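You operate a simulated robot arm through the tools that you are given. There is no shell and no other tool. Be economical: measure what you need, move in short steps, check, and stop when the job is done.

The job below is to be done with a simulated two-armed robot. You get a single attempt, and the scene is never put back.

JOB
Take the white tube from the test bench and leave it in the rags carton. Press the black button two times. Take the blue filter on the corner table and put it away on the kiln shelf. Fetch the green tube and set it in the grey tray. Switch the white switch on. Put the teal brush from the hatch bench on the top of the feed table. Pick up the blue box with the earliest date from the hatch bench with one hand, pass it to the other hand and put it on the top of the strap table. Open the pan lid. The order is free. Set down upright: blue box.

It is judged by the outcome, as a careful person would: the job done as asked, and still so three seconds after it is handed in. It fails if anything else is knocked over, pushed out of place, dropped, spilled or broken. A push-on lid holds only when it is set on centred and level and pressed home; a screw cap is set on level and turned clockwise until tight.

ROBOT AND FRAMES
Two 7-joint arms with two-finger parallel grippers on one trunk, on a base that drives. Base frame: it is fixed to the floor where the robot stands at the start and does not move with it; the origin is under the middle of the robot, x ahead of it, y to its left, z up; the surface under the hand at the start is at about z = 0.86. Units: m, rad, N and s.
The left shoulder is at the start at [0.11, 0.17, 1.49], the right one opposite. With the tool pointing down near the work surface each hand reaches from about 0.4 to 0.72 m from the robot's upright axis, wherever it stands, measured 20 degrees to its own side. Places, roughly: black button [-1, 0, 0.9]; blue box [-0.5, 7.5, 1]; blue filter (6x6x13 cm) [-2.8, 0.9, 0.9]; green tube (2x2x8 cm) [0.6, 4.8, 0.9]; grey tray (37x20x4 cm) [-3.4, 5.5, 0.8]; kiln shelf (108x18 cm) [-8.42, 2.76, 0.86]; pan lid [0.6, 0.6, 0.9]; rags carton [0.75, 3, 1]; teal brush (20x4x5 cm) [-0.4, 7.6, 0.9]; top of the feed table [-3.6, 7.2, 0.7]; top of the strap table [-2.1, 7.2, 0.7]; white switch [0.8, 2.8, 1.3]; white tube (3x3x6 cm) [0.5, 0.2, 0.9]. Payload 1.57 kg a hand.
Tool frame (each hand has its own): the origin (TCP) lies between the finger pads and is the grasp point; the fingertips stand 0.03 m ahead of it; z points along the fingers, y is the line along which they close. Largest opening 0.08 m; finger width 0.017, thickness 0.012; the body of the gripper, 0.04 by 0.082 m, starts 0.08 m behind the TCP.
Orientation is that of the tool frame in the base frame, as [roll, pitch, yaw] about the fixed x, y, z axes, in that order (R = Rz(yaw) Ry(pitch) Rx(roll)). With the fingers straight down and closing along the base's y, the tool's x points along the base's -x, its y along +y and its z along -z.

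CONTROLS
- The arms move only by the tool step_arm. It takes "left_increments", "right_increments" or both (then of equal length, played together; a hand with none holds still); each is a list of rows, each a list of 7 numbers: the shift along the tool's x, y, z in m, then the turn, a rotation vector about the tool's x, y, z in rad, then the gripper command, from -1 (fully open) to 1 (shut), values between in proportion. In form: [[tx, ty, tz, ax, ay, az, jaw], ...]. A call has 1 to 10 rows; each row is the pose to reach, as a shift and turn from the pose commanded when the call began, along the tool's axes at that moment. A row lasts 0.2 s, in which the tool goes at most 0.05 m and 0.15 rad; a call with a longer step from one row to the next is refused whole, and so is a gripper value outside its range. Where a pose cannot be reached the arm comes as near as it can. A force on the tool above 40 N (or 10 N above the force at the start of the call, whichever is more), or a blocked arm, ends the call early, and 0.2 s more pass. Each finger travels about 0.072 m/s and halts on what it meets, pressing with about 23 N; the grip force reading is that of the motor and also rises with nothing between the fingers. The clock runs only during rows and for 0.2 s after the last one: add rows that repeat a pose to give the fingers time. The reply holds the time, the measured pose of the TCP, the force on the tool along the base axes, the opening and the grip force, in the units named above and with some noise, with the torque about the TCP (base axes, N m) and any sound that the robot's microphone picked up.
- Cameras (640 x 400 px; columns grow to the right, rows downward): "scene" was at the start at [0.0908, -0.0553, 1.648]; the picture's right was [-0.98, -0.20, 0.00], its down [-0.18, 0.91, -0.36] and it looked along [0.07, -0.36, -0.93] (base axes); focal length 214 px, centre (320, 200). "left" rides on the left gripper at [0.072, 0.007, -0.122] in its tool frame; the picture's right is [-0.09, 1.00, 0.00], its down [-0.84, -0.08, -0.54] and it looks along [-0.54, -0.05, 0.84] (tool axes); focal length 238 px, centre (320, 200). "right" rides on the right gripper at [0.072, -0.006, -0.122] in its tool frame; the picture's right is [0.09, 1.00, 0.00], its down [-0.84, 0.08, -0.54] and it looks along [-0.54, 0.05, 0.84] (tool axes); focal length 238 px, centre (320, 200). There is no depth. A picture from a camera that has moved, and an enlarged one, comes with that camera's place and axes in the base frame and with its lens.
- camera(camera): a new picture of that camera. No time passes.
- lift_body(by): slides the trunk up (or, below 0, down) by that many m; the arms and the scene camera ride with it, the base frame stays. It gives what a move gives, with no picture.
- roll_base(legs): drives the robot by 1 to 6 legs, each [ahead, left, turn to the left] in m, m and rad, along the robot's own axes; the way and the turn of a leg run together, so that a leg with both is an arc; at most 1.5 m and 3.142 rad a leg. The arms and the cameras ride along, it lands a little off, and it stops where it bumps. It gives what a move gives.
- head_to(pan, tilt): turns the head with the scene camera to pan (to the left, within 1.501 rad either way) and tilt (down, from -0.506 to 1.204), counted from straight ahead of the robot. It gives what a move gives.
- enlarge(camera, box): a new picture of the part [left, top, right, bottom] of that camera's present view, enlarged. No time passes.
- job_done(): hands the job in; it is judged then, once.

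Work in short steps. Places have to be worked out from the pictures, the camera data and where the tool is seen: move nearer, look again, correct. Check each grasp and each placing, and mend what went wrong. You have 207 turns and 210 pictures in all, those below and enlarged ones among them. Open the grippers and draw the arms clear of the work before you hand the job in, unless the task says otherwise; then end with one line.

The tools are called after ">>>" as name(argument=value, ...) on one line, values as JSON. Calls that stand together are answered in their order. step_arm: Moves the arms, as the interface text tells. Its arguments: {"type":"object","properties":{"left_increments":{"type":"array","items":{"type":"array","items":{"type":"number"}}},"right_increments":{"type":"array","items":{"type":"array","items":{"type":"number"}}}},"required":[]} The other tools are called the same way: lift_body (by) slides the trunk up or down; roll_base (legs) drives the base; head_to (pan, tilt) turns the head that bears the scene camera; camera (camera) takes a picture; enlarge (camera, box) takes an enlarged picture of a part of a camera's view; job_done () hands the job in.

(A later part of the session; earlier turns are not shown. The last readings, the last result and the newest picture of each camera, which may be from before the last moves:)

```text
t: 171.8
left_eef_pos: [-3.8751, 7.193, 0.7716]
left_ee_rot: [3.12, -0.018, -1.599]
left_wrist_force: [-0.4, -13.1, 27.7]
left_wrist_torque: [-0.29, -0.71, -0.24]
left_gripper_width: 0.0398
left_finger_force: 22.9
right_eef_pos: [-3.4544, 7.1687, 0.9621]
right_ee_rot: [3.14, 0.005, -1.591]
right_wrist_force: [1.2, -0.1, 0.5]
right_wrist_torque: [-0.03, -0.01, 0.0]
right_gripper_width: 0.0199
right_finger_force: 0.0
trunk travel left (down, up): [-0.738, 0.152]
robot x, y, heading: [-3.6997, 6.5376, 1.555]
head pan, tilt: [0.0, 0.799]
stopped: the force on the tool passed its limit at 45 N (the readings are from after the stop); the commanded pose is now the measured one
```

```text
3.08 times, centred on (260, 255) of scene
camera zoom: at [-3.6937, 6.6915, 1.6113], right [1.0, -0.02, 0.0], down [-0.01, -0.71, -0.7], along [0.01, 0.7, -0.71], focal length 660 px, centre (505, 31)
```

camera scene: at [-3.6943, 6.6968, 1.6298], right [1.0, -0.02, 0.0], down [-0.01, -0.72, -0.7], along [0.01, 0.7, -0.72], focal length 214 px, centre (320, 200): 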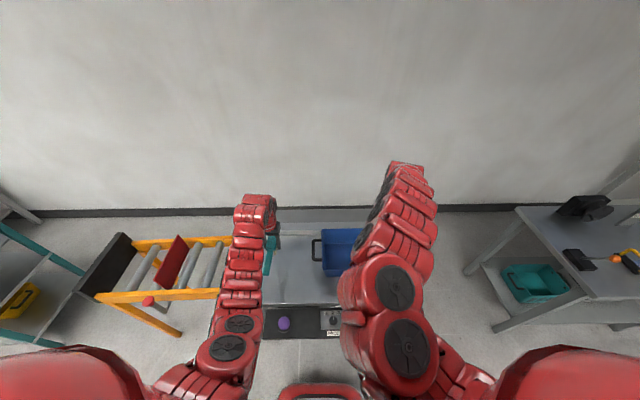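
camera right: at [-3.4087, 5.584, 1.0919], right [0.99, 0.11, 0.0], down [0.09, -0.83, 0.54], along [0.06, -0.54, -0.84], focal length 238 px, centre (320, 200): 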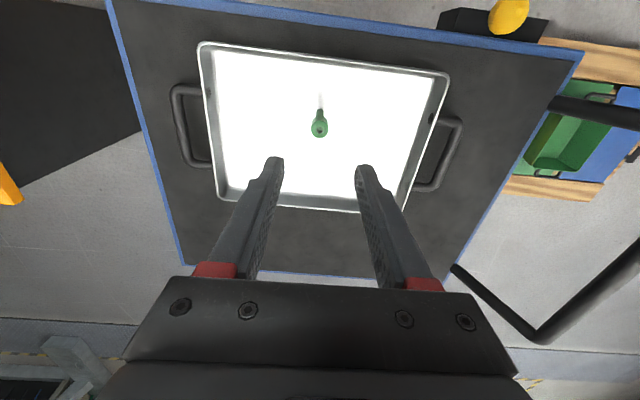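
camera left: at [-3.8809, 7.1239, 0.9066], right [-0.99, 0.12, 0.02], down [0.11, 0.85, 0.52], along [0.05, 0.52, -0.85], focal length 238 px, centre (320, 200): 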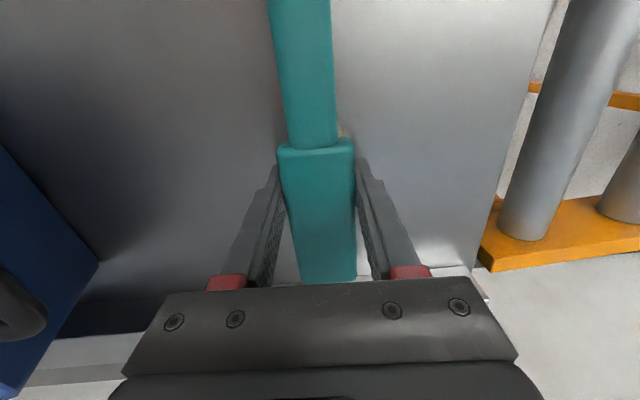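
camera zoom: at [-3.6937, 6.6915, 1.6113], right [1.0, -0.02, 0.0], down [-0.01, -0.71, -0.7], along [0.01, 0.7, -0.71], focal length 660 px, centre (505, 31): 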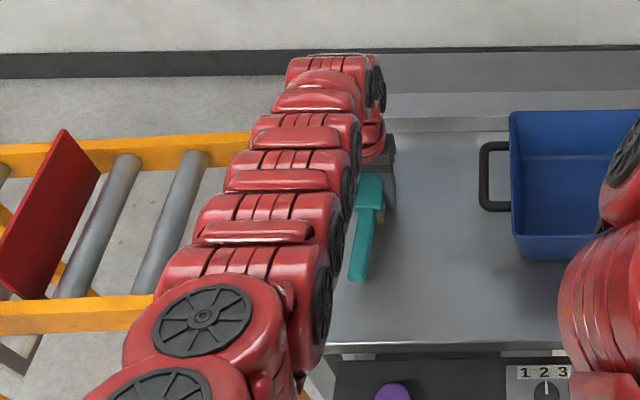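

The brush touches the table (TCP 0.7715). I relieve the pressure slightly, open, and go up.

>>> lift_body(by=0.004)

>>> step_arm(left_increments=[[0, 0, 0, 0, 0, 0, 0.0], [0, 0, 0, 0, 0, 0, -0.5], [0, 0, 0, 0, 0, 0, -0.8], [0, 0, 0, 0, 0, 0, -0.8], [0, 0, -0.04, 0, 0, 0, -0.8], [0, 0, -0.08, 0, 0, 0, -0.8], [0, 0, -0.12, 0, 0, 0, -0.8]])

>>> camera(camera="left")

```text
t: 172.3
left_eef_pos: [-3.8751, 7.1946, 0.7699]
left_ee_rot: [3.119, -0.017, -1.598]
left_wrist_force: [0.2, 0.8, -0.4]
left_wrist_torque: [-0.05, -0.01, -0.01]
left_gripper_width: 0.0397
left_finger_force: 23.0
right_eef_pos: [-3.4542, 7.1705, 0.964]
right_ee_rot: [3.14, 0.001, -1.592]
right_wrist_force: [-0.3, 0.2, -0.4]
right_wrist_torque: [-0.01, 0.04, 0.02]
right_gripper_width: 0.02
right_finger_force: 0.1
trunk travel left (down, up): [-0.742, 0.148]
robot x, y, heading: [-3.7022, 6.5379, 1.548]
head pan, tilt: [0.0, 0.799]
```

```text
t: 173.9
left_eef_pos: [-3.8692, 7.198, 0.8933]
left_ee_rot: [3.119, -0.02, -1.6]
left_wrist_force: [0.3, 0.2, 0.1]
left_wrist_torque: [0.02, -0.01, -0.02]
left_gripper_width: 0.072
left_finger_force: 0.0
right_eef_pos: [-3.4532, 7.1712, 0.963]
right_ee_rot: [3.139, 0.001, -1.592]
right_wrist_force: [-0.2, 0.3, 0.0]
right_wrist_torque: [0.0, 0.03, 0.01]
right_gripper_width: 0.0197
right_finger_force: 0.0
trunk travel left (down, up): [-0.742, 0.148]
robot x, y, heading: [-3.6974, 6.5342, 1.552]
head pan, tilt: [0.0, 0.799]
```

```text
121 pictures are left
camera left: at [-3.8755, 7.129, 1.0163], right [-0.99, 0.12, 0.02], down [0.11, 0.85, 0.52], along [0.05, 0.52, -0.85], focal length 238 px, centre (320, 200)
```

left: 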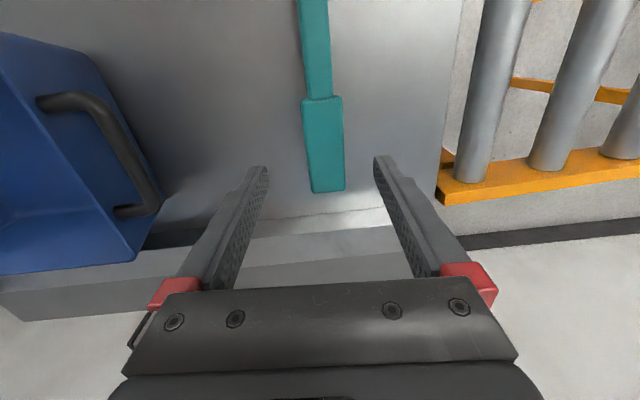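

The brush lies on the feed table. I raise the trunk to nominal, back off and strafe right toward the hatch bench's left end.

>>> lift_body(by=0.062)

>>> roll_base(legs=[[-0.47, 0, 0.02], [0, -1.4, 0], [0, -1.4, 0]])

>>> head_to(pan=0.0, tilt=0.5)

>>> camera(camera="scene")

```text
t: 174.9
left_eef_pos: [-3.8704, 7.1989, 0.954]
left_ee_rot: [3.12, -0.021, -1.6]
left_wrist_force: [-0.1, 0.5, 0.4]
left_wrist_torque: [0.0, -0.03, -0.02]
left_gripper_width: 0.0719
left_finger_force: 0.0
right_eef_pos: [-3.4535, 7.1715, 1.0245]
right_ee_rot: [3.14, 0.001, -1.592]
right_wrist_force: [0.1, 0.0, 0.3]
right_wrist_torque: [0.02, -0.01, -0.04]
right_gripper_width: 0.02
right_finger_force: 0.1
trunk travel left (down, up): [-0.804, 0.086]
robot x, y, heading: [-3.6955, 6.5351, 1.553]
head pan, tilt: [0.0, 0.799]
```

```text
t: 190.9
left_eef_pos: [-1.0951, 6.7027, 0.9538]
left_ee_rot: [3.119, -0.021, -1.593]
left_wrist_force: [0.9, -0.2, 0.7]
left_wrist_torque: [-0.02, -0.01, -0.04]
left_gripper_width: 0.072
left_finger_force: 0.0
right_eef_pos: [-0.6774, 6.6779, 1.0254]
right_ee_rot: [3.14, 0.0, -1.587]
right_wrist_force: [0.0, -0.5, -0.3]
right_wrist_torque: [0.02, 0.03, -0.02]
right_gripper_width: 0.0201
right_finger_force: 0.1
trunk travel left (down, up): [-0.804, 0.086]
robot x, y, heading: [-0.9191, 6.0405, 1.557]
head pan, tilt: [0.0, 0.799]
```

```text
t: 191.7
left_eef_pos: [-1.0945, 6.7025, 0.953]
left_ee_rot: [3.119, -0.02, -1.593]
left_wrist_force: [0.0, -0.3, 0.7]
left_wrist_torque: [0.01, 0.0, -0.02]
left_gripper_width: 0.0721
left_finger_force: 0.0
right_eef_pos: [-0.6777, 6.6781, 1.0254]
right_ee_rot: [-3.142, 0.001, -1.587]
right_wrist_force: [0.5, -0.8, 0.5]
right_wrist_torque: [0.01, 0.02, 0.02]
right_gripper_width: 0.0199
right_finger_force: 0.1
trunk travel left (down, up): [-0.804, 0.086]
robot x, y, heading: [-0.9185, 6.0419, 1.56]
head pan, tilt: [0.0, 0.499]
```

```text
120 pictures are left
camera scene: at [-0.9153, 6.2122, 1.7022], right [1.0, -0.01, 0.0], down [-0.01, -0.48, -0.88], along [0.01, 0.88, -0.48], focal length 214 px, centre (320, 200)
```

scene: 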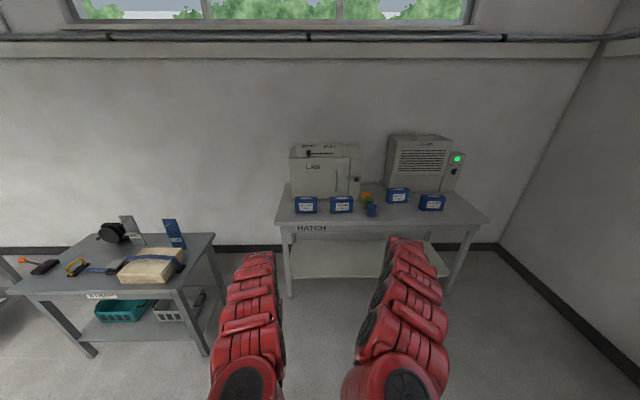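

I enlarge the two left boxes for exact places, and the strap table top.

>>> enlarge(camera="scene", box=[270, 180, 366, 240])

>>> enlarge(camera="scene", box=[0, 200, 220, 340])

```text
6.67 times, centred on (318, 210) of scene
camera zoom: at [-0.9153, 6.2122, 1.7022], right [1.0, -0.01, 0.0], down [-0.01, -0.48, -0.88], along [0.01, 0.88, -0.48], focal length 1430 px, centre (333, 133)
```

zoom: 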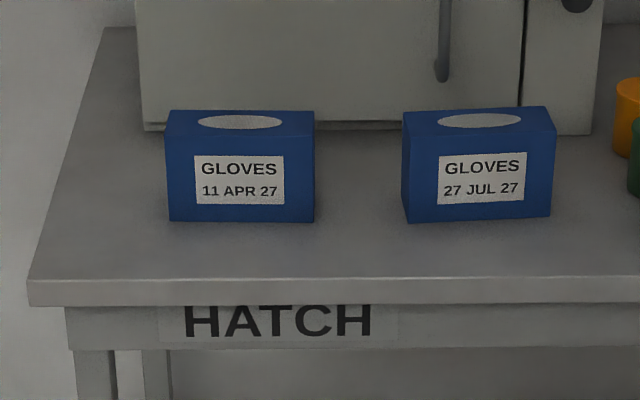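

```text
2.86 times, centred on (110, 270) of scene
camera zoom: at [-0.9153, 6.2122, 1.7022], right [1.0, -0.01, 0.0], down [-0.01, -0.48, -0.88], along [0.01, 0.88, -0.48], focal length 613 px, centre (920, 0)
```

zoom: 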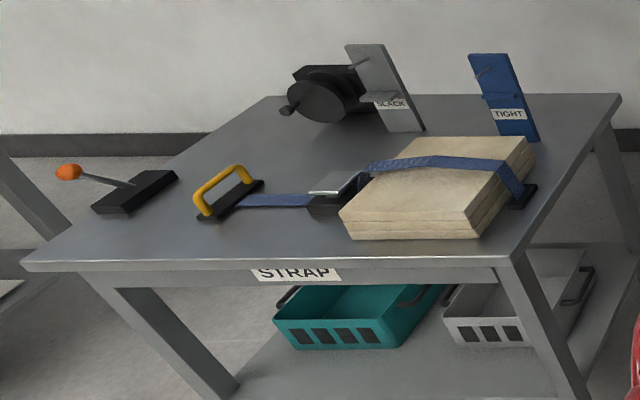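

APR box: front face at y≈7.56, centre x≈-1.0, width 0.16, top z≈0.977. In free space I turn the left hand a quarter (fingers closing along the box depth) and raise both hands.

>>> step_arm(left_increments=[[0, 0, -0.01, 0, 0, 0.15, -1], [0, 0, -0.02, 0, 0, 0.3, -1], [0, 0, -0.03, 0, 0, 0.45, -1], [0, 0, -0.04, 0, 0, 0.6, -1], [0, 0, -0.05, 0, 0, 0.75, -1], [0, 0, -0.06, 0, 0, 0.9, -1], [0, 0, -0.07, 0, 0, 1.05, -1], [0, 0, -0.08, 0, 0, 1.2, -1], [0, 0, -0.09, 0, 0, 1.35, -1], [0, 0, -0.1, 0, 0, 1.5, -1]], right_increments=[[0, 0, -0.01, 0, 0, 0, -1], [0, 0, -0.02, 0, 0, 0, -1], [0, 0, -0.03, 0, 0, 0, -1], [0, 0, -0.04, 0, 0, 0, -1], [0, 0, -0.05, 0, 0, 0, -1], [0, 0, -0.06, 0, 0, 0, -1], [0, 0, -0.07, 0, 0, 0, -1], [0, 0, -0.08, 0, 0, 0, -1], [0, 0, -0.08, 0, 0, 0, -1], [0, 0, -0.08, 0, 0, 0, -1]])

```text
t: 193.9
left_eef_pos: [-1.0927, 6.7043, 1.0535]
left_ee_rot: [-3.123, -0.025, -3.097]
left_wrist_force: [-0.6, -1.3, -0.2]
left_wrist_torque: [0.03, 0.0, -0.01]
left_gripper_width: 0.0798
left_finger_force: 0.1
right_eef_pos: [-0.6771, 6.6827, 1.1057]
right_ee_rot: [3.141, -0.002, -1.587]
right_wrist_force: [-0.3, 0.5, -1.0]
right_wrist_torque: [0.01, -0.01, -0.01]
right_gripper_width: 0.08
right_finger_force: 0.1
right hand out of reach, approached as far as the arm can: row 5, 6, 7, 8, 9, 10
trunk travel left (down, up): [-0.804, 0.086]
robot x, y, heading: [-0.9181, 6.0408, 1.559]
head pan, tilt: [0.0, 0.499]
```

Rotation works. I drive ahead so the left hand is above the box.

>>> roll_base(legs=[[0.87, -0.06, 0.012]])

>>> camera(camera="left")

>>> head_to(pan=0.2, tilt=0.8)

>>> camera(camera="scene")

```text
t: 198.4
left_eef_pos: [-1.0351, 7.5636, 1.0543]
left_ee_rot: [-3.122, -0.021, -3.08]
left_wrist_force: [-0.4, 0.1, -0.3]
left_wrist_torque: [-0.01, -0.02, -0.05]
left_gripper_width: 0.0803
left_finger_force: 0.0
right_eef_pos: [-0.6196, 7.5453, 1.105]
right_ee_rot: [3.139, -0.001, -1.572]
right_wrist_force: [0.1, -0.1, -0.3]
right_wrist_torque: [-0.02, 0.02, 0.01]
right_gripper_width: 0.0798
right_finger_force: 0.0
trunk travel left (down, up): [-0.804, 0.086]
robot x, y, heading: [-0.849, 6.9046, 1.572]
head pan, tilt: [0.0, 0.499]
```

```text
117 pictures are left
camera left: at [-1.1048, 7.5681, 1.1776], right [0.03, 1.0, -0.02], down [0.85, -0.02, 0.52], along [0.52, -0.03, -0.85], focal length 238 px, centre (320, 200)
```

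left: 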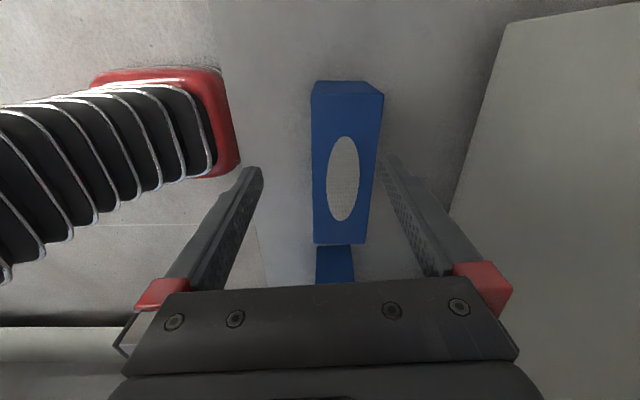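

```text
t: 199.2
left_eef_pos: [-1.0351, 7.5636, 1.0534]
left_ee_rot: [-3.124, -0.025, -3.082]
left_wrist_force: [-0.3, -0.7, 0.0]
left_wrist_torque: [0.02, -0.02, 0.0]
left_gripper_width: 0.0802
left_finger_force: 0.1
right_eef_pos: [-0.6198, 7.546, 1.1046]
right_ee_rot: [3.14, -0.002, -1.571]
right_wrist_force: [-0.4, 0.2, 1.1]
right_wrist_torque: [0.0, 0.0, -0.02]
right_gripper_width: 0.0801
right_finger_force: 0.0
trunk travel left (down, up): [-0.804, 0.086]
robot x, y, heading: [-0.8534, 6.9025, 1.573]
head pan, tilt: [0.201, 0.799]
```

```text
116 pictures are left
camera scene: at [-0.8682, 7.0617, 1.6764], right [0.98, 0.2, 0.0], down [0.14, -0.7, -0.7], along [-0.14, 0.68, -0.72], focal length 214 px, centre (320, 200)
```

scene: 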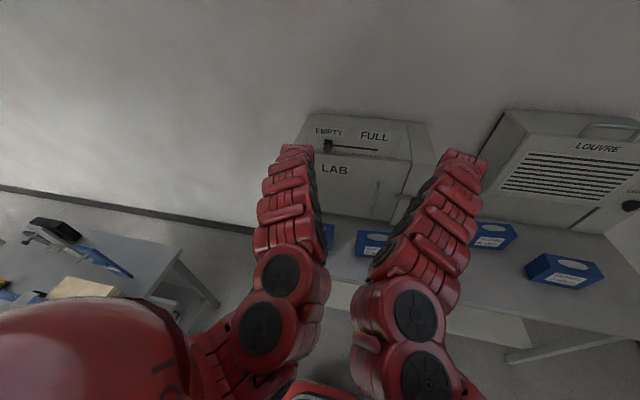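

Box: centre (-1.002, 7.585), x from -1.078 to -0.926, depth 6 cm, top z 0.977. I splay the left hand 0.3 rad outward, centre it at x≈-1.042 and lower partway.

>>> step_arm(left_increments=[[0.002, 0.007, 0, -0.006, -0.1, 0.02, -1], [0.004, 0.014, 0, -0.012, -0.2, 0.04, -1], [0.006, 0.021, 0.01, -0.018, -0.3, 0.061, -1], [0.006, 0.021, 0.025, -0.018, -0.3, 0.061, -1], [0.006, 0.021, 0.025, -0.018, -0.3, 0.061, -1]])

>>> camera(camera="left")

```text
t: 200.4
left_eef_pos: [-1.0424, 7.5822, 1.0276]
left_ee_rot: [3.134, 0.278, -3.14]
left_wrist_force: [0.5, 0.5, -0.3]
left_wrist_torque: [0.05, -0.01, 0.01]
left_gripper_width: 0.0799
left_finger_force: 0.2
right_eef_pos: [-0.6204, 7.5462, 1.1052]
right_ee_rot: [3.138, -0.004, -1.574]
right_wrist_force: [1.6, -0.4, -0.6]
right_wrist_torque: [-0.02, 0.03, -0.01]
right_gripper_width: 0.08
right_finger_force: 0.0
trunk travel left (down, up): [-0.804, 0.086]
robot x, y, heading: [-0.8533, 6.9041, 1.567]
head pan, tilt: [0.201, 0.799]
```

```text
115 pictures are left
camera left: at [-1.1453, 7.5887, 1.1257], right [0.09, 1.0, 0.03], down [0.66, -0.08, 0.75], along [0.75, -0.04, -0.66], focal length 238 px, centre (320, 200)
```

left: 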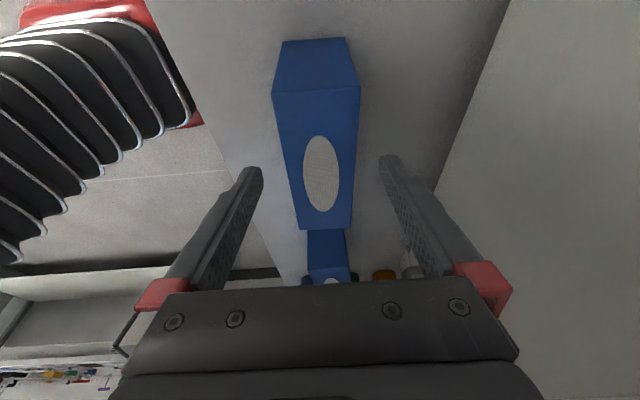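

Centred. I descend vertically to TCP z≈0.936, then close.

>>> step_arm(left_increments=[[0.0084, 0.002, 0.0295, 0, 0, 0, -1], [0.0168, 0.002, 0.059, 0, 0, 0, -1], [0.0252, 0.002, 0.0885, 0, 0, 0, -1], [0.0252, 0.002, 0.0885, 0, 0, 0, -1], [0.0252, 0.002, 0.0885, 0, 0, 0, 1], [0.0252, 0.002, 0.0885, 0, 0, 0, 1], [0.0252, 0.002, 0.0885, 0, 0, 0, 1]])

>>> camera(camera="left")

```text
t: 202.0
left_eef_pos: [-1.0414, 7.5869, 0.936]
left_ee_rot: [3.134, 0.277, -3.141]
left_wrist_force: [0.0, -0.5, 1.2]
left_wrist_torque: [-0.26, -0.15, -0.16]
left_gripper_width: 0.0604
left_finger_force: 22.7
right_eef_pos: [-0.6204, 7.5459, 1.1056]
right_ee_rot: [3.14, -0.002, -1.572]
right_wrist_force: [-0.3, -0.7, -0.3]
right_wrist_torque: [-0.02, 0.01, -0.01]
right_gripper_width: 0.0801
right_finger_force: 0.0
trunk travel left (down, up): [-0.804, 0.086]
robot x, y, heading: [-0.8488, 6.9043, 1.571]
head pan, tilt: [0.201, 0.799]
```

```text
114 pictures are left
camera left: at [-1.145, 7.5923, 1.0336], right [0.09, 1.0, 0.03], down [0.66, -0.08, 0.75], along [0.75, -0.04, -0.66], focal length 238 px, centre (320, 200)
```

left: 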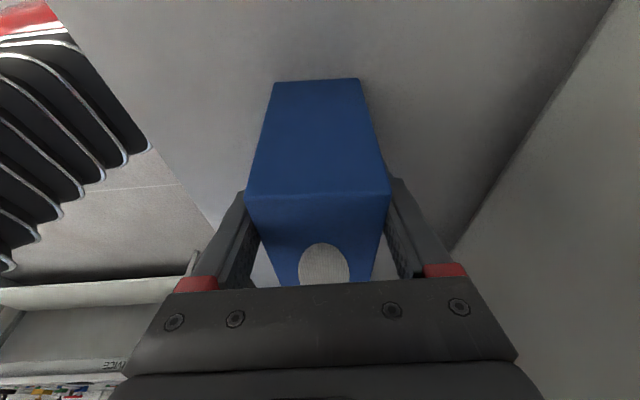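

Gripped at 6.0 cm. I lift it straight up 12 cm.

>>> step_arm(left_increments=[[-0.0055, 0, -0.0192, 0, 0, 0, 1], [-0.0137, 0, -0.048, 0, 0, 0, 1], [-0.0219, 0, -0.077, 0, 0, 0, 1], [-0.0329, 0, -0.1155, 0, 0, 0, 1], [-0.0329, 0, -0.1155, 0, 0, 0, 1]])

>>> camera(camera="left")

```text
t: 203.2
left_eef_pos: [-1.0439, 7.5853, 1.0536]
left_ee_rot: [3.136, 0.277, -3.14]
left_wrist_force: [0.2, -0.3, -3.1]
left_wrist_torque: [0.01, 0.18, -0.01]
left_gripper_width: 0.0605
left_finger_force: 23.2
right_eef_pos: [-0.6213, 7.5474, 1.105]
right_ee_rot: [3.14, -0.004, -1.571]
right_wrist_force: [-0.1, 0.5, 0.8]
right_wrist_torque: [-0.02, 0.03, 0.02]
right_gripper_width: 0.0799
right_finger_force: 0.1
trunk travel left (down, up): [-0.804, 0.086]
robot x, y, heading: [-0.8506, 6.9019, 1.567]
head pan, tilt: [0.201, 0.799]
```

```text
113 pictures are left
camera left: at [-1.1465, 7.5911, 1.1529], right [0.09, 1.0, 0.03], down [0.66, -0.08, 0.75], along [0.75, -0.04, -0.66], focal length 238 px, centre (320, 200)
```

left: 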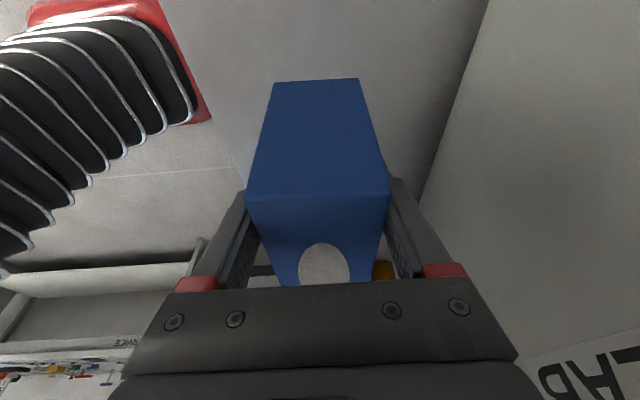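

Held level. I back away from the bench for the handover and turn the right hand a quarter the other way, while moving the box to the midline.

>>> roll_base(legs=[[-0.7, 0, 0]])

>>> step_arm(left_increments=[[-0.0125, 0, 0.0036, 0, 0, 0, 1], [-0.025, 0, 0.0071, 0, 0, 0, 1], [-0.0375, 0, 0.0107, 0, 0, 0, 1], [-0.05, 0, 0.0142, 0, 0, 0, 1], [-0.0625, 0, 0.0178, 0, 0, 0, 1], [-0.075, 0, 0.0214, 0, 0, 0, 1], [-0.0875, 0, 0.025, 0, 0, 0, 1], [-0.1, 0, 0.0285, 0, 0, 0, 1], [-0.1125, 0, 0.032, 0, 0, 0, 1], [-0.125, 0, 0.0356, 0, 0, 0, 1]], right_increments=[[0, 0, 0, 0, 0, -0.15, -1], [0, 0, 0, 0, 0, -0.3, -1], [0, 0, 0, 0, 0, -0.45, -1], [0, 0, 0, 0, 0, -0.6, -1], [0, 0, 0, 0, 0, -0.75, -1], [0, 0, 0, 0, 0, -0.9, -1], [0, 0, 0, 0, 0, -1.05, -1], [0, 0, 0, 0, 0, -1.2, -1], [0, 0, 0, 0, 0, -1.35, -1], [0, 0, 0, 0, 0, -1.5, -1]])

>>> camera(camera="right")

>>> head_to(pan=0.0, tilt=0.7)

>>> camera(camera="scene")

```text
t: 207.1
left_eef_pos: [-1.0478, 6.8844, 1.0553]
left_ee_rot: [3.137, 0.278, -3.128]
left_wrist_force: [0.4, -0.4, -3.7]
left_wrist_torque: [0.0, 0.16, 0.04]
left_gripper_width: 0.06
left_finger_force: 23.0
right_eef_pos: [-0.6254, 6.8508, 1.1052]
right_ee_rot: [3.14, -0.004, -1.557]
right_wrist_force: [0.5, 0.2, 0.0]
right_wrist_torque: [0.01, 0.02, 0.04]
right_gripper_width: 0.0801
right_finger_force: 0.0
trunk travel left (down, up): [-0.804, 0.086]
robot x, y, heading: [-0.8466, 6.2033, 1.584]
head pan, tilt: [0.201, 0.799]
```

```text
t: 209.3
left_eef_pos: [-0.9181, 6.8849, 1.0546]
left_ee_rot: [3.134, 0.276, -3.126]
left_wrist_force: [-0.1, 0.2, -3.5]
left_wrist_torque: [0.01, 0.17, 0.0]
left_gripper_width: 0.0601
left_finger_force: 23.0
right_eef_pos: [-0.6234, 6.8499, 1.1045]
right_ee_rot: [3.138, 0.002, -0.054]
right_wrist_force: [-0.2, -0.7, 0.1]
right_wrist_torque: [0.01, 0.0, -0.04]
right_gripper_width: 0.08
right_finger_force: 0.2
trunk travel left (down, up): [-0.804, 0.086]
robot x, y, heading: [-0.8475, 6.2032, 1.586]
head pan, tilt: [0.201, 0.799]
```

```text
112 pictures are left
camera right: at [-0.5519, 6.8541, 1.2276], right [0.04, -1.0, 0.0], down [-0.84, -0.03, 0.54], along [-0.54, -0.02, -0.84], focal length 238 px, centre (320, 200)
```

right: 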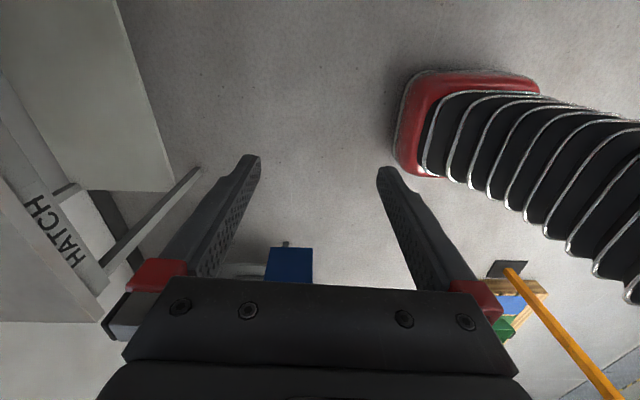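

```text
t: 210.0
left_eef_pos: [-0.9179, 6.8854, 1.0556]
left_ee_rot: [3.135, 0.279, -3.127]
left_wrist_force: [-0.3, -0.7, -3.6]
left_wrist_torque: [-0.01, 0.19, 0.0]
left_gripper_width: 0.0603
left_finger_force: 23.3
right_eef_pos: [-0.6237, 6.8495, 1.1058]
right_ee_rot: [3.138, 0.003, -0.059]
right_wrist_force: [-0.1, 0.4, 0.3]
right_wrist_torque: [0.0, 0.01, 0.0]
right_gripper_width: 0.0799
right_finger_force: 0.1
trunk travel left (down, up): [-0.804, 0.086]
robot x, y, heading: [-0.8475, 6.2037, 1.579]
head pan, tilt: [0.0, 0.7]
```

```text
111 pictures are left
camera scene: at [-0.8499, 6.3685, 1.6845], right [1.0, 0.01, 0.0], down [0.01, -0.64, -0.76], along [-0.01, 0.76, -0.64], focal length 214 px, centre (320, 200)
```

scene: 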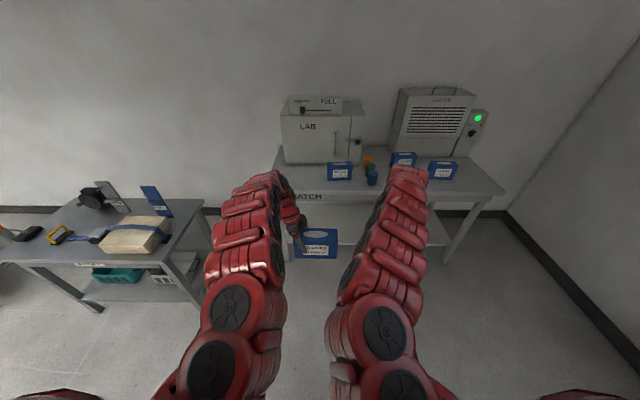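

Box now centred about (-0.878, 6.885), top z≈1.096. I align the right hand with it (yaw, splay 0.3 outward, y and height) at the box's right side.

>>> step_arm(right_increments=[[-0.001, -0.012, 0.013, 0, -0.1, -0.023, -1], [-0.001, -0.024, 0.026, 0, -0.2, -0.046, -1], [-0.002, -0.036, 0.04, 0, -0.3, -0.07, -1], [-0.002, -0.036, 0.04, 0, -0.3, -0.07, -1]])

>>> camera(camera="right")

```text
t: 211.0
left_eef_pos: [-0.9181, 6.8844, 1.0551]
left_ee_rot: [3.137, 0.276, -3.127]
left_wrist_force: [-0.5, 0.1, -3.6]
left_wrist_torque: [0.04, 0.15, 0.02]
left_gripper_width: 0.0601
left_finger_force: 23.6
right_eef_pos: [-0.6257, 6.8866, 1.0652]
right_ee_rot: [-3.134, 0.303, 0.012]
right_wrist_force: [-0.6, 0.6, -0.2]
right_wrist_torque: [0.0, 0.0, -0.03]
right_gripper_width: 0.0801
right_finger_force: 0.0
trunk travel left (down, up): [-0.804, 0.086]
robot x, y, heading: [-0.8426, 6.2052, 1.585]
head pan, tilt: [0.0, 0.7]
```

```text
110 pictures are left
camera right: at [-0.5203, 6.8937, 1.1613], right [0.1, -0.99, -0.03], down [-0.64, -0.09, 0.77], along [-0.76, -0.05, -0.64], focal length 238 px, centre (320, 200)
```

right: 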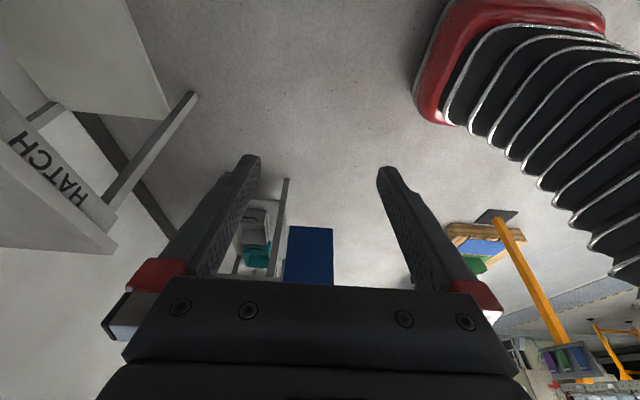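

Aligned in y. I slide the right hand toward the box end.

>>> step_arm(right_increments=[[-0.038, 0, 0.0119, 0, 0, 0, -1], [-0.076, 0, 0.0238, 0, 0, 0, -1], [-0.114, 0, 0.0357, 0, 0, 0, -1], [-0.145, 0, 0.0453, 0, 0, 0, -1], [-0.165, 0, 0.0516, 0, 0, 0, -1]])

>>> camera(camera="right")

>>> camera(camera="scene")

```text
t: 212.2
left_eef_pos: [-0.9187, 6.8857, 1.0567]
left_ee_rot: [3.134, 0.278, -3.128]
left_wrist_force: [0.3, -0.3, -2.9]
left_wrist_torque: [-0.01, 0.17, 0.04]
left_gripper_width: 0.0603
left_finger_force: 23.1
right_eef_pos: [-0.7981, 6.8843, 1.065]
right_ee_rot: [-3.134, 0.3, 0.012]
right_wrist_force: [0.3, 0.1, -0.7]
right_wrist_torque: [0.02, 0.0, -0.02]
right_gripper_width: 0.0799
right_finger_force: 0.1
trunk travel left (down, up): [-0.804, 0.086]
robot x, y, heading: [-0.8458, 6.2052, 1.582]
head pan, tilt: [0.0, 0.7]
```

```text
109 pictures are left
camera right: at [-0.6949, 6.8926, 1.1597], right [0.1, -0.99, -0.03], down [-0.64, -0.09, 0.76], along [-0.76, -0.05, -0.64], focal length 238 px, centre (320, 200)
```

right: 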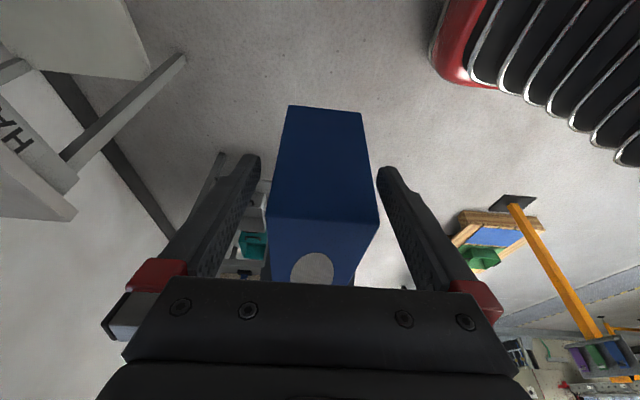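

```text
108 pictures are left
camera scene: at [-0.8506, 6.3686, 1.6845], right [1.0, 0.01, 0.0], down [0.01, -0.64, -0.76], along [-0.01, 0.76, -0.64], focal length 214 px, centre (320, 200)
```

scene: 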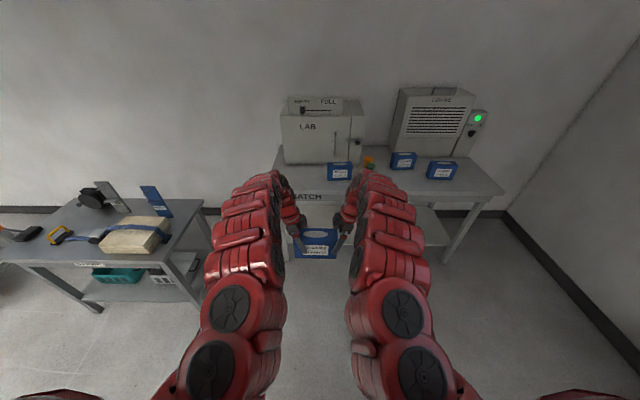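

Well aligned; I move 3 cm further and close the right hand.

>>> step_arm(right_increments=[[-0.015, 0, 0.0047, 0, 0, 0, -1], [-0.03, 0, 0.0094, 0, 0, 0, -1], [-0.03, 0, 0.0094, 0, 0, 0, 1], [-0.03, 0, 0.0094, 0, 0, 0, 1], [-0.03, 0, 0.0094, 0, 0, 0, 1], [-0.03, 0, 0.0094, 0, 0, 0, 1]])

>>> camera(camera="right")

```text
t: 213.6
left_eef_pos: [-0.9178, 6.885, 1.0535]
left_ee_rot: [3.136, 0.275, -3.128]
left_wrist_force: [-0.8, -0.4, -1.5]
left_wrist_torque: [-0.61, -0.27, 0.14]
left_gripper_width: 0.0602
left_finger_force: 23.4
right_eef_pos: [-0.8277, 6.8854, 1.0631]
right_ee_rot: [-3.131, 0.303, 0.013]
right_wrist_force: [1.8, -0.1, 0.3]
right_wrist_torque: [0.63, 0.27, -0.13]
right_gripper_width: 0.06
right_finger_force: 23.3
trunk travel left (down, up): [-0.804, 0.086]
robot x, y, heading: [-0.8439, 6.2012, 1.584]
head pan, tilt: [0.0, 0.7]
```

```text
107 pictures are left
camera right: at [-0.7238, 6.8919, 1.1598], right [0.1, -0.99, -0.04], down [-0.64, -0.09, 0.77], along [-0.76, -0.05, -0.64], focal length 238 px, centre (320, 200)
```

right: 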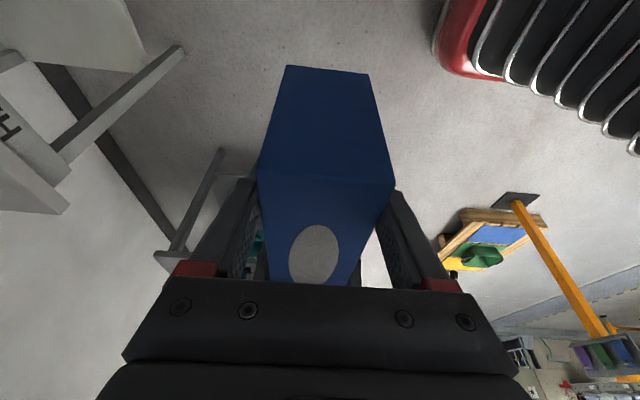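

The right hand holds too (6.0 cm). I open the left and slide it away to the left.

>>> step_arm(left_increments=[[0, 0, 0, 0, 0, 0, -1], [0, 0, 0, 0, 0, 0, -1], [0, 0, 0, 0, 0, 0, -1], [0.019, 0, -0.0055, 0, 0, 0, -1], [0.048, 0, -0.0137, 0, 0, 0, -1], [0.087, 0, -0.0247, 0, 0, 0, -1], [0.125, 0, -0.0356, 0, 0, 0, -1], [0.163, 0, -0.0466, 0, 0, 0, -1]])

>>> camera(camera="right")

>>> camera(camera="scene")

```text
t: 215.4
left_eef_pos: [-1.0872, 6.8827, 1.0529]
left_ee_rot: [3.134, 0.279, -3.128]
left_wrist_force: [0.0, -0.1, 0.3]
left_wrist_torque: [-0.01, 0.01, 0.02]
left_gripper_width: 0.08
left_finger_force: 0.0
right_eef_pos: [-0.829, 6.8844, 1.0634]
right_ee_rot: [-3.133, 0.3, 0.011]
right_wrist_force: [-1.1, -0.2, -0.1]
right_wrist_torque: [-0.02, -0.16, 0.03]
right_gripper_width: 0.0598
right_finger_force: 22.6
trunk travel left (down, up): [-0.804, 0.086]
robot x, y, heading: [-0.8483, 6.2048, 1.581]
head pan, tilt: [0.0, 0.7]
```

```text
106 pictures are left
camera right: at [-0.725, 6.8918, 1.1599], right [0.1, -0.99, -0.03], down [-0.64, -0.09, 0.76], along [-0.76, -0.05, -0.64], focal length 238 px, centre (320, 200)
```

right: 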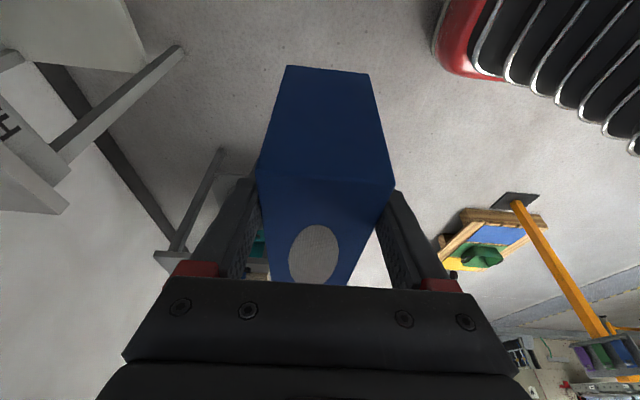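

```text
105 pictures are left
camera scene: at [-0.8514, 6.3687, 1.6845], right [1.0, 0.01, 0.0], down [0.01, -0.64, -0.76], along [-0.01, 0.76, -0.64], focal length 214 px, centre (320, 200)
```

scene: 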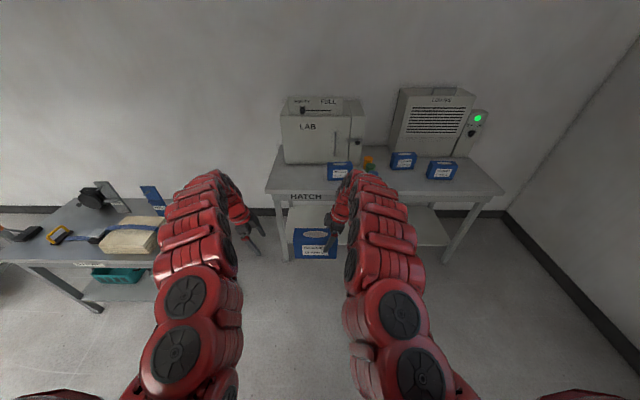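

The handover is complete; the right hand alone holds the box. I strafe left in front of the strap table and look at its top.

>>> roll_base(legs=[[0, 1.35, -0.01]])

>>> camera(camera="scene")

>>> enlarge(camera="scene", box=[200, 140, 440, 290])

```text
t: 222.2
left_eef_pos: [-2.4345, 6.8891, 1.0532]
left_ee_rot: [3.137, 0.276, 3.131]
left_wrist_force: [0.6, 0.4, -0.9]
left_wrist_torque: [0.01, 0.0, -0.02]
left_gripper_width: 0.0802
left_finger_force: 0.0
right_eef_pos: [-2.1761, 6.8834, 1.0635]
right_ee_rot: [-3.134, 0.302, -0.014]
right_wrist_force: [-0.5, 0.2, 0.7]
right_wrist_torque: [-0.02, -0.17, 0.03]
right_gripper_width: 0.0602
right_finger_force: 23.0
trunk travel left (down, up): [-0.804, 0.086]
robot x, y, heading: [-2.2092, 6.2012, 1.557]
head pan, tilt: [0.0, 0.7]
```

```text
104 pictures are left
camera scene: at [-2.2118, 6.3686, 1.6845], right [1.0, -0.01, 0.0], down [-0.01, -0.64, -0.76], along [0.01, 0.76, -0.64], focal length 214 px, centre (320, 200)
```

scene: 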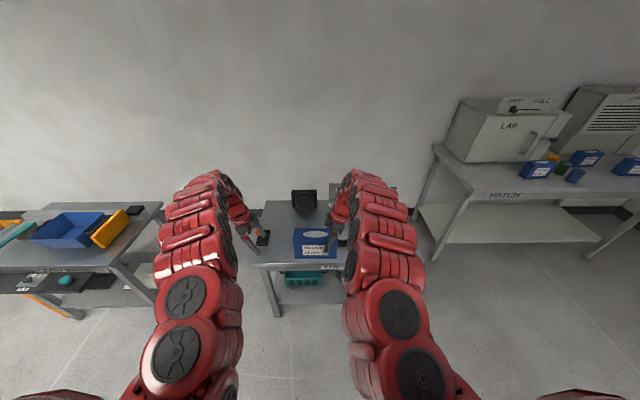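

```text
2.67 times, centred on (320, 215) of scene
camera zoom: at [-2.2118, 6.3686, 1.6845], right [1.0, -0.01, 0.0], down [-0.01, -0.64, -0.76], along [0.01, 0.76, -0.64], focal length 572 px, centre (320, 160)
```

zoom: 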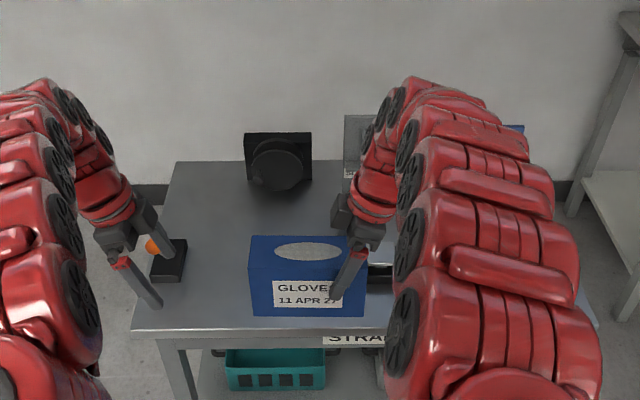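

The spot behind the strap at about (-2.23, 7.25), in front of the black reel, looks free. I drive 0.365 m ahead, still high, and check with both wrist cameras.

>>> roll_base(legs=[[0.365, 0, 0.01]])

>>> camera(camera="right")

>>> camera(camera="left")

>>> head_to(pan=0.0, tilt=1.0)

>>> camera(camera="scene")

```text
t: 224.6
left_eef_pos: [-2.4299, 7.2486, 1.0539]
left_ee_rot: [3.134, 0.277, 3.131]
left_wrist_force: [-0.6, -0.4, -0.4]
left_wrist_torque: [0.01, -0.01, 0.01]
left_gripper_width: 0.0799
left_finger_force: 0.0
right_eef_pos: [-2.1728, 7.244, 1.0642]
right_ee_rot: [-3.132, 0.305, -0.013]
right_wrist_force: [-0.6, 0.3, -3.6]
right_wrist_torque: [-0.01, -0.18, -0.03]
right_gripper_width: 0.06
right_finger_force: 22.3
trunk travel left (down, up): [-0.804, 0.086]
robot x, y, heading: [-2.2088, 6.5646, 1.56]
head pan, tilt: [0.0, 0.7]
```

```text
102 pictures are left
camera right: at [-2.0686, 7.2478, 1.1602], right [0.07, -1.0, -0.04], down [-0.64, -0.07, 0.77], along [-0.77, -0.03, -0.64], focal length 238 px, centre (320, 200)
```

right: 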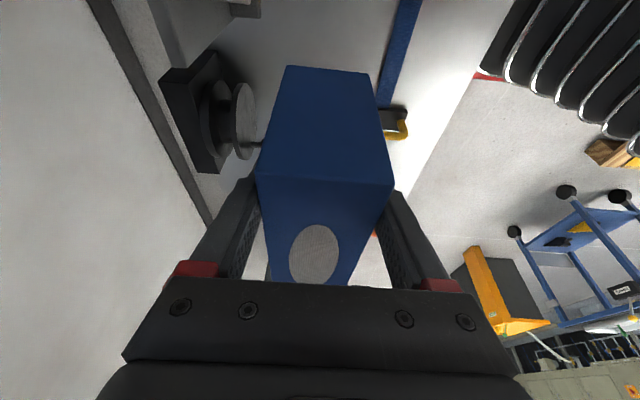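

```text
101 pictures are left
camera left: at [-2.5329, 7.2548, 1.1522], right [0.1, 0.99, 0.03], down [0.66, -0.09, 0.75], along [0.75, -0.05, -0.66], focal length 238 px, centre (320, 200)
```

left: 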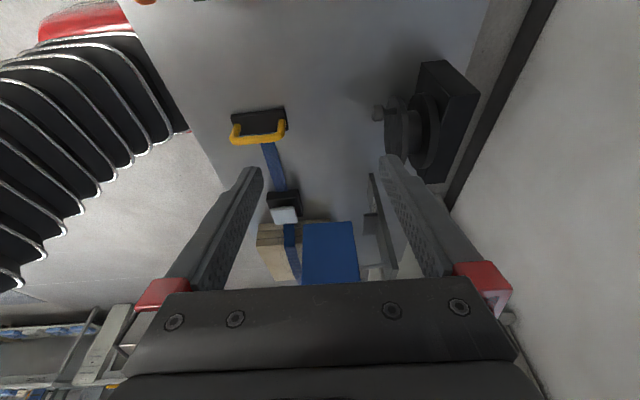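

```text
t: 225.4
left_eef_pos: [-2.4302, 7.2489, 1.0542]
left_ee_rot: [3.137, 0.277, 3.131]
left_wrist_force: [0.1, 0.7, 0.4]
left_wrist_torque: [-0.01, -0.02, 0.03]
left_gripper_width: 0.08
left_finger_force: 0.1
right_eef_pos: [-2.1734, 7.2446, 1.0641]
right_ee_rot: [-3.134, 0.303, -0.015]
right_wrist_force: [-0.2, 0.4, -4.0]
right_wrist_torque: [0.01, -0.18, -0.03]
right_gripper_width: 0.0599
right_finger_force: 23.2
trunk travel left (down, up): [-0.804, 0.086]
robot x, y, heading: [-2.2093, 6.5652, 1.553]
head pan, tilt: [0.0, 1.0]
```

```text
100 pictures are left
camera scene: at [-2.2079, 6.714, 1.6611], right [1.0, -0.01, 0.0], down [-0.01, -0.84, -0.54], along [0.01, 0.54, -0.84], focal length 214 px, centre (320, 200)
```

scene: 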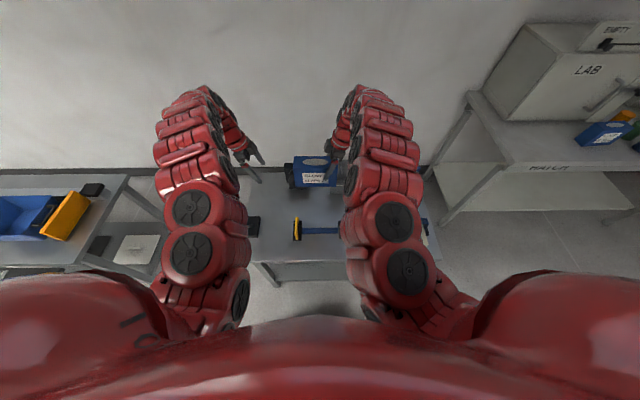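

Free box footprint: strap at y≈7.14, yellow handle ends y≈7.187, sign/reel from y≈7.33; my box centre at y≈7.245 fits. I lower straight down 0.2 m.

>>> step_arm(right_increments=[[0.0119, 0, 0.0382, 0, 0, 0, 1], [0.0238, 0, 0.0764, 0, 0, 0, 1], [0.0358, 0, 0.1146, 0, 0, 0, 1], [0.0477, 0, 0.1528, 0, 0, 0, 1], [0.0596, 0, 0.191, 0, 0, 0, 1], [0.0596, 0, 0.191, 0, 0, 0, 1]])

>>> camera(camera="right")

>>> camera(camera="left")

```text
t: 226.8
left_eef_pos: [-2.4311, 7.2485, 1.0522]
left_ee_rot: [3.137, 0.278, 3.132]
left_wrist_force: [-0.1, -0.7, 0.1]
left_wrist_torque: [0.03, 0.0, 0.01]
left_gripper_width: 0.0799
left_finger_force: 0.0
right_eef_pos: [-2.1701, 7.2383, 0.8765]
right_ee_rot: [-3.134, 0.301, -0.012]
right_wrist_force: [-0.3, 0.5, -4.9]
right_wrist_torque: [0.01, -0.13, 0.03]
right_gripper_width: 0.0599
right_finger_force: 23.6
right hand out of reach, approached as far as the arm can: row 5, 6
trunk travel left (down, up): [-0.804, 0.086]
robot x, y, heading: [-2.2068, 6.5641, 1.554]
head pan, tilt: [0.0, 1.0]
```

```text
99 pictures are left
camera right: at [-2.0656, 7.2432, 0.9714], right [0.07, -1.0, -0.03], down [-0.64, -0.07, 0.77], along [-0.77, -0.03, -0.64], focal length 238 px, centre (320, 200)
```

right: 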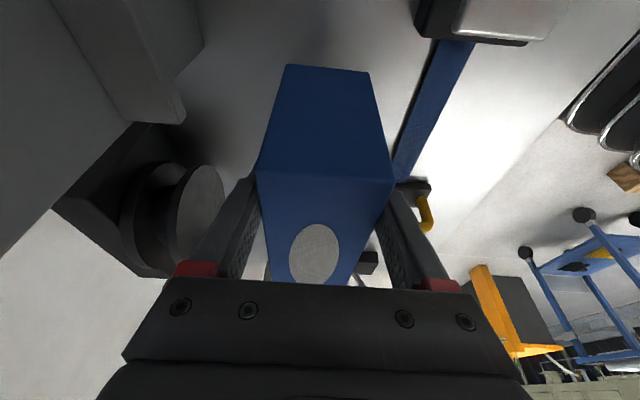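

```text
98 pictures are left
camera left: at [-2.5334, 7.2553, 1.1517], right [0.1, 0.99, 0.03], down [0.66, -0.09, 0.75], along [0.75, -0.05, -0.66], focal length 238 px, centre (320, 200)
```

left: 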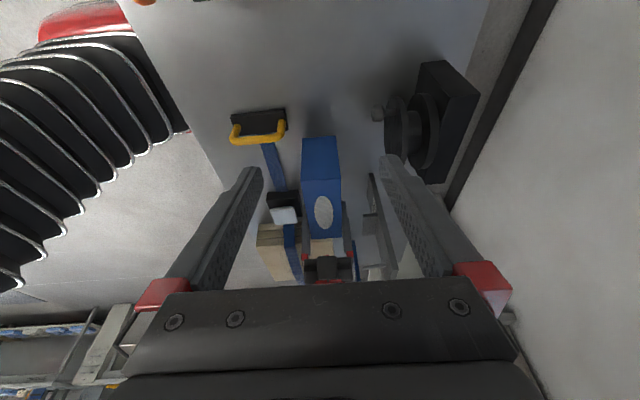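

The way down is clear; the rest goes with the trunk.

>>> lift_body(by=-0.045)

>>> enlarge(camera="left", box=[220, 60, 440, 290])

```text
t: 227.6
left_eef_pos: [-2.4306, 7.248, 1.0088]
left_ee_rot: [3.135, 0.279, 3.13]
left_wrist_force: [0.4, 0.2, 0.7]
left_wrist_torque: [-0.02, -0.03, -0.01]
left_gripper_width: 0.08
left_finger_force: 0.1
right_eef_pos: [-2.1686, 7.2382, 0.8314]
right_ee_rot: [-3.132, 0.301, -0.01]
right_wrist_force: [-0.4, -0.6, -3.7]
right_wrist_torque: [-0.01, -0.13, 0.03]
right_gripper_width: 0.0598
right_finger_force: 22.8
trunk travel left (down, up): [-0.759, 0.131]
robot x, y, heading: [-2.2089, 6.5616, 1.561]
head pan, tilt: [0.0, 1.0]
```

```text
1.74 times, centred on (330, 175) of left
camera zoom: at [-2.5329, 7.255, 1.1071], right [0.1, 0.99, 0.03], down [0.66, -0.09, 0.75], along [0.75, -0.05, -0.66], focal length 414 px, centre (303, 244)
```

zoom: 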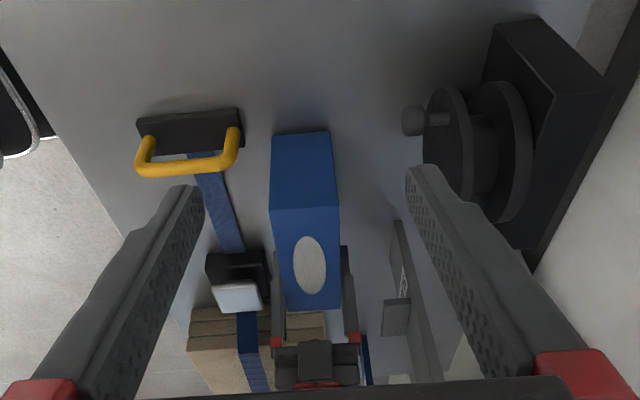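

Good clearances on all sides. I lower in small steps until contact.

>>> lift_body(by=-0.008)

>>> lift_body(by=-0.004)

```text
t: 228.2
left_eef_pos: [-2.4293, 7.248, 1.0006]
left_ee_rot: [3.135, 0.277, 3.131]
left_wrist_force: [-0.2, 1.2, 0.3]
left_wrist_torque: [-0.04, -0.03, 0.01]
left_gripper_width: 0.0801
left_finger_force: 0.0
right_eef_pos: [-2.1693, 7.2375, 0.8245]
right_ee_rot: [-3.131, 0.301, -0.013]
right_wrist_force: [2.0, -2.8, 16.8]
right_wrist_torque: [-0.88, -0.1, -0.04]
right_gripper_width: 0.0603
right_finger_force: 22.8
trunk travel left (down, up): [-0.751, 0.139]
robot x, y, heading: [-2.2115, 6.5627, 1.561]
head pan, tilt: [0.0, 1.0]
```

```text
t: 228.7
left_eef_pos: [-2.4297, 7.2463, 0.9984]
left_ee_rot: [3.133, 0.278, 3.131]
left_wrist_force: [0.8, 0.3, -0.2]
left_wrist_torque: [0.05, 0.02, -0.01]
left_gripper_width: 0.0797
left_finger_force: 0.0
right_eef_pos: [-2.1701, 7.2376, 0.8221]
right_ee_rot: [-3.128, 0.303, -0.011]
right_wrist_force: [1.7, 0.4, 25.9]
right_wrist_torque: [-0.87, 0.09, -0.06]
right_gripper_width: 0.0601
right_finger_force: 23.5
trunk travel left (down, up): [-0.747, 0.143]
robot x, y, heading: [-2.2091, 6.5612, 1.56]
head pan, tilt: [0.0, 1.0]
```

Contact at 26 N. I relieve slightly, open the right hand and lift it off vertically.

>>> lift_body(by=0.003)

>>> step_arm(right_increments=[[0, 0, 0, 0, 0, 0, 0], [0, 0, 0, 0, 0, 0, -1], [0, 0, 0, 0, 0, 0, -1], [0, 0, 0, 0, 0, 0, -1], [-0.006, 0, -0.019, 0, 0, 0, -1], [-0.0149, 0, -0.0478, 0, 0, 0, -1], [-0.0268, 0, -0.086, 0, 0, 0, -1], [-0.0387, 0, -0.1242, 0, 0, 0, -1], [-0.0506, 0, -0.1624, 0, 0, 0, -1]])

>>> camera(camera="right")

>>> camera(camera="left")

```text
t: 229.3
left_eef_pos: [-2.4319, 7.2487, 1.0007]
left_ee_rot: [3.135, 0.277, 3.13]
left_wrist_force: [0.1, -0.3, 0.2]
left_wrist_torque: [0.01, 0.02, 0.01]
left_gripper_width: 0.0801
left_finger_force: 0.0
right_eef_pos: [-2.1687, 7.2375, 0.8205]
right_ee_rot: [-3.134, 0.301, -0.013]
right_wrist_force: [0.4, 2.4, 2.5]
right_wrist_torque: [0.07, 0.68, -0.33]
right_gripper_width: 0.0599
right_finger_force: 22.6
trunk travel left (down, up): [-0.75, 0.14]
robot x, y, heading: [-2.2068, 6.565, 1.555]
head pan, tilt: [0.0, 1.0]
```

```text
t: 231.3
left_eef_pos: [-2.4311, 7.2484, 0.9993]
left_ee_rot: [3.135, 0.279, 3.128]
left_wrist_force: [-0.9, -0.2, 1.0]
left_wrist_torque: [0.02, 0.02, -0.01]
left_gripper_width: 0.0799
left_finger_force: 0.1
right_eef_pos: [-2.1704, 7.2357, 0.9923]
right_ee_rot: [-3.133, 0.3, -0.013]
right_wrist_force: [-1.5, -0.9, -0.1]
right_wrist_torque: [0.01, -0.11, -0.02]
right_gripper_width: 0.0798
right_finger_force: 0.0
trunk travel left (down, up): [-0.75, 0.14]
robot x, y, heading: [-2.2057, 6.5635, 1.557]
head pan, tilt: [0.0, 1.0]
```

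```text
96 pictures are left
camera right: at [-2.0656, 7.2403, 1.0879], right [0.07, -1.0, -0.03], down [-0.64, -0.07, 0.76], along [-0.76, -0.03, -0.64], focal length 238 px, centre (320, 200)
```

right: 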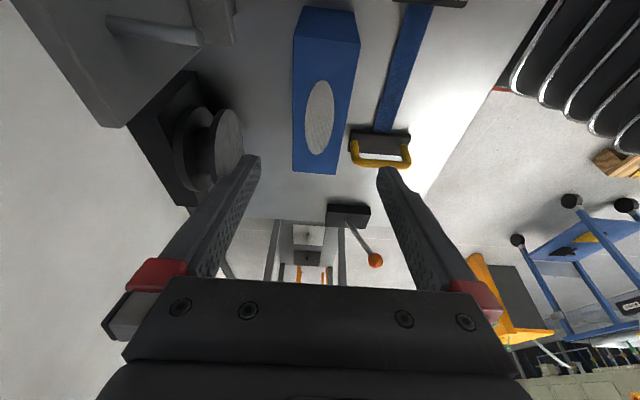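

```text
95 pictures are left
camera left: at [-2.5336, 7.2551, 1.0977], right [0.1, 0.99, 0.03], down [0.65, -0.09, 0.75], along [0.75, -0.05, -0.66], focal length 238 px, centre (320, 200)
```

left: 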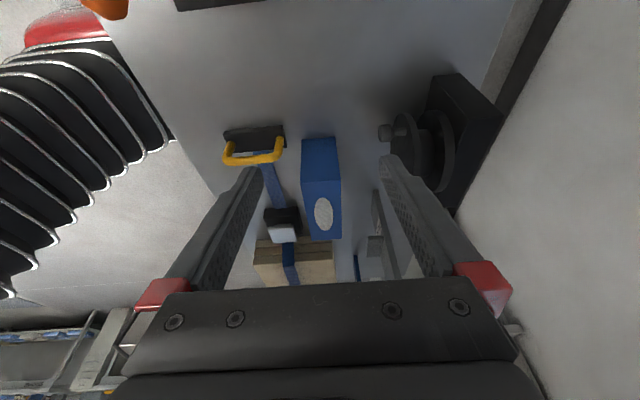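

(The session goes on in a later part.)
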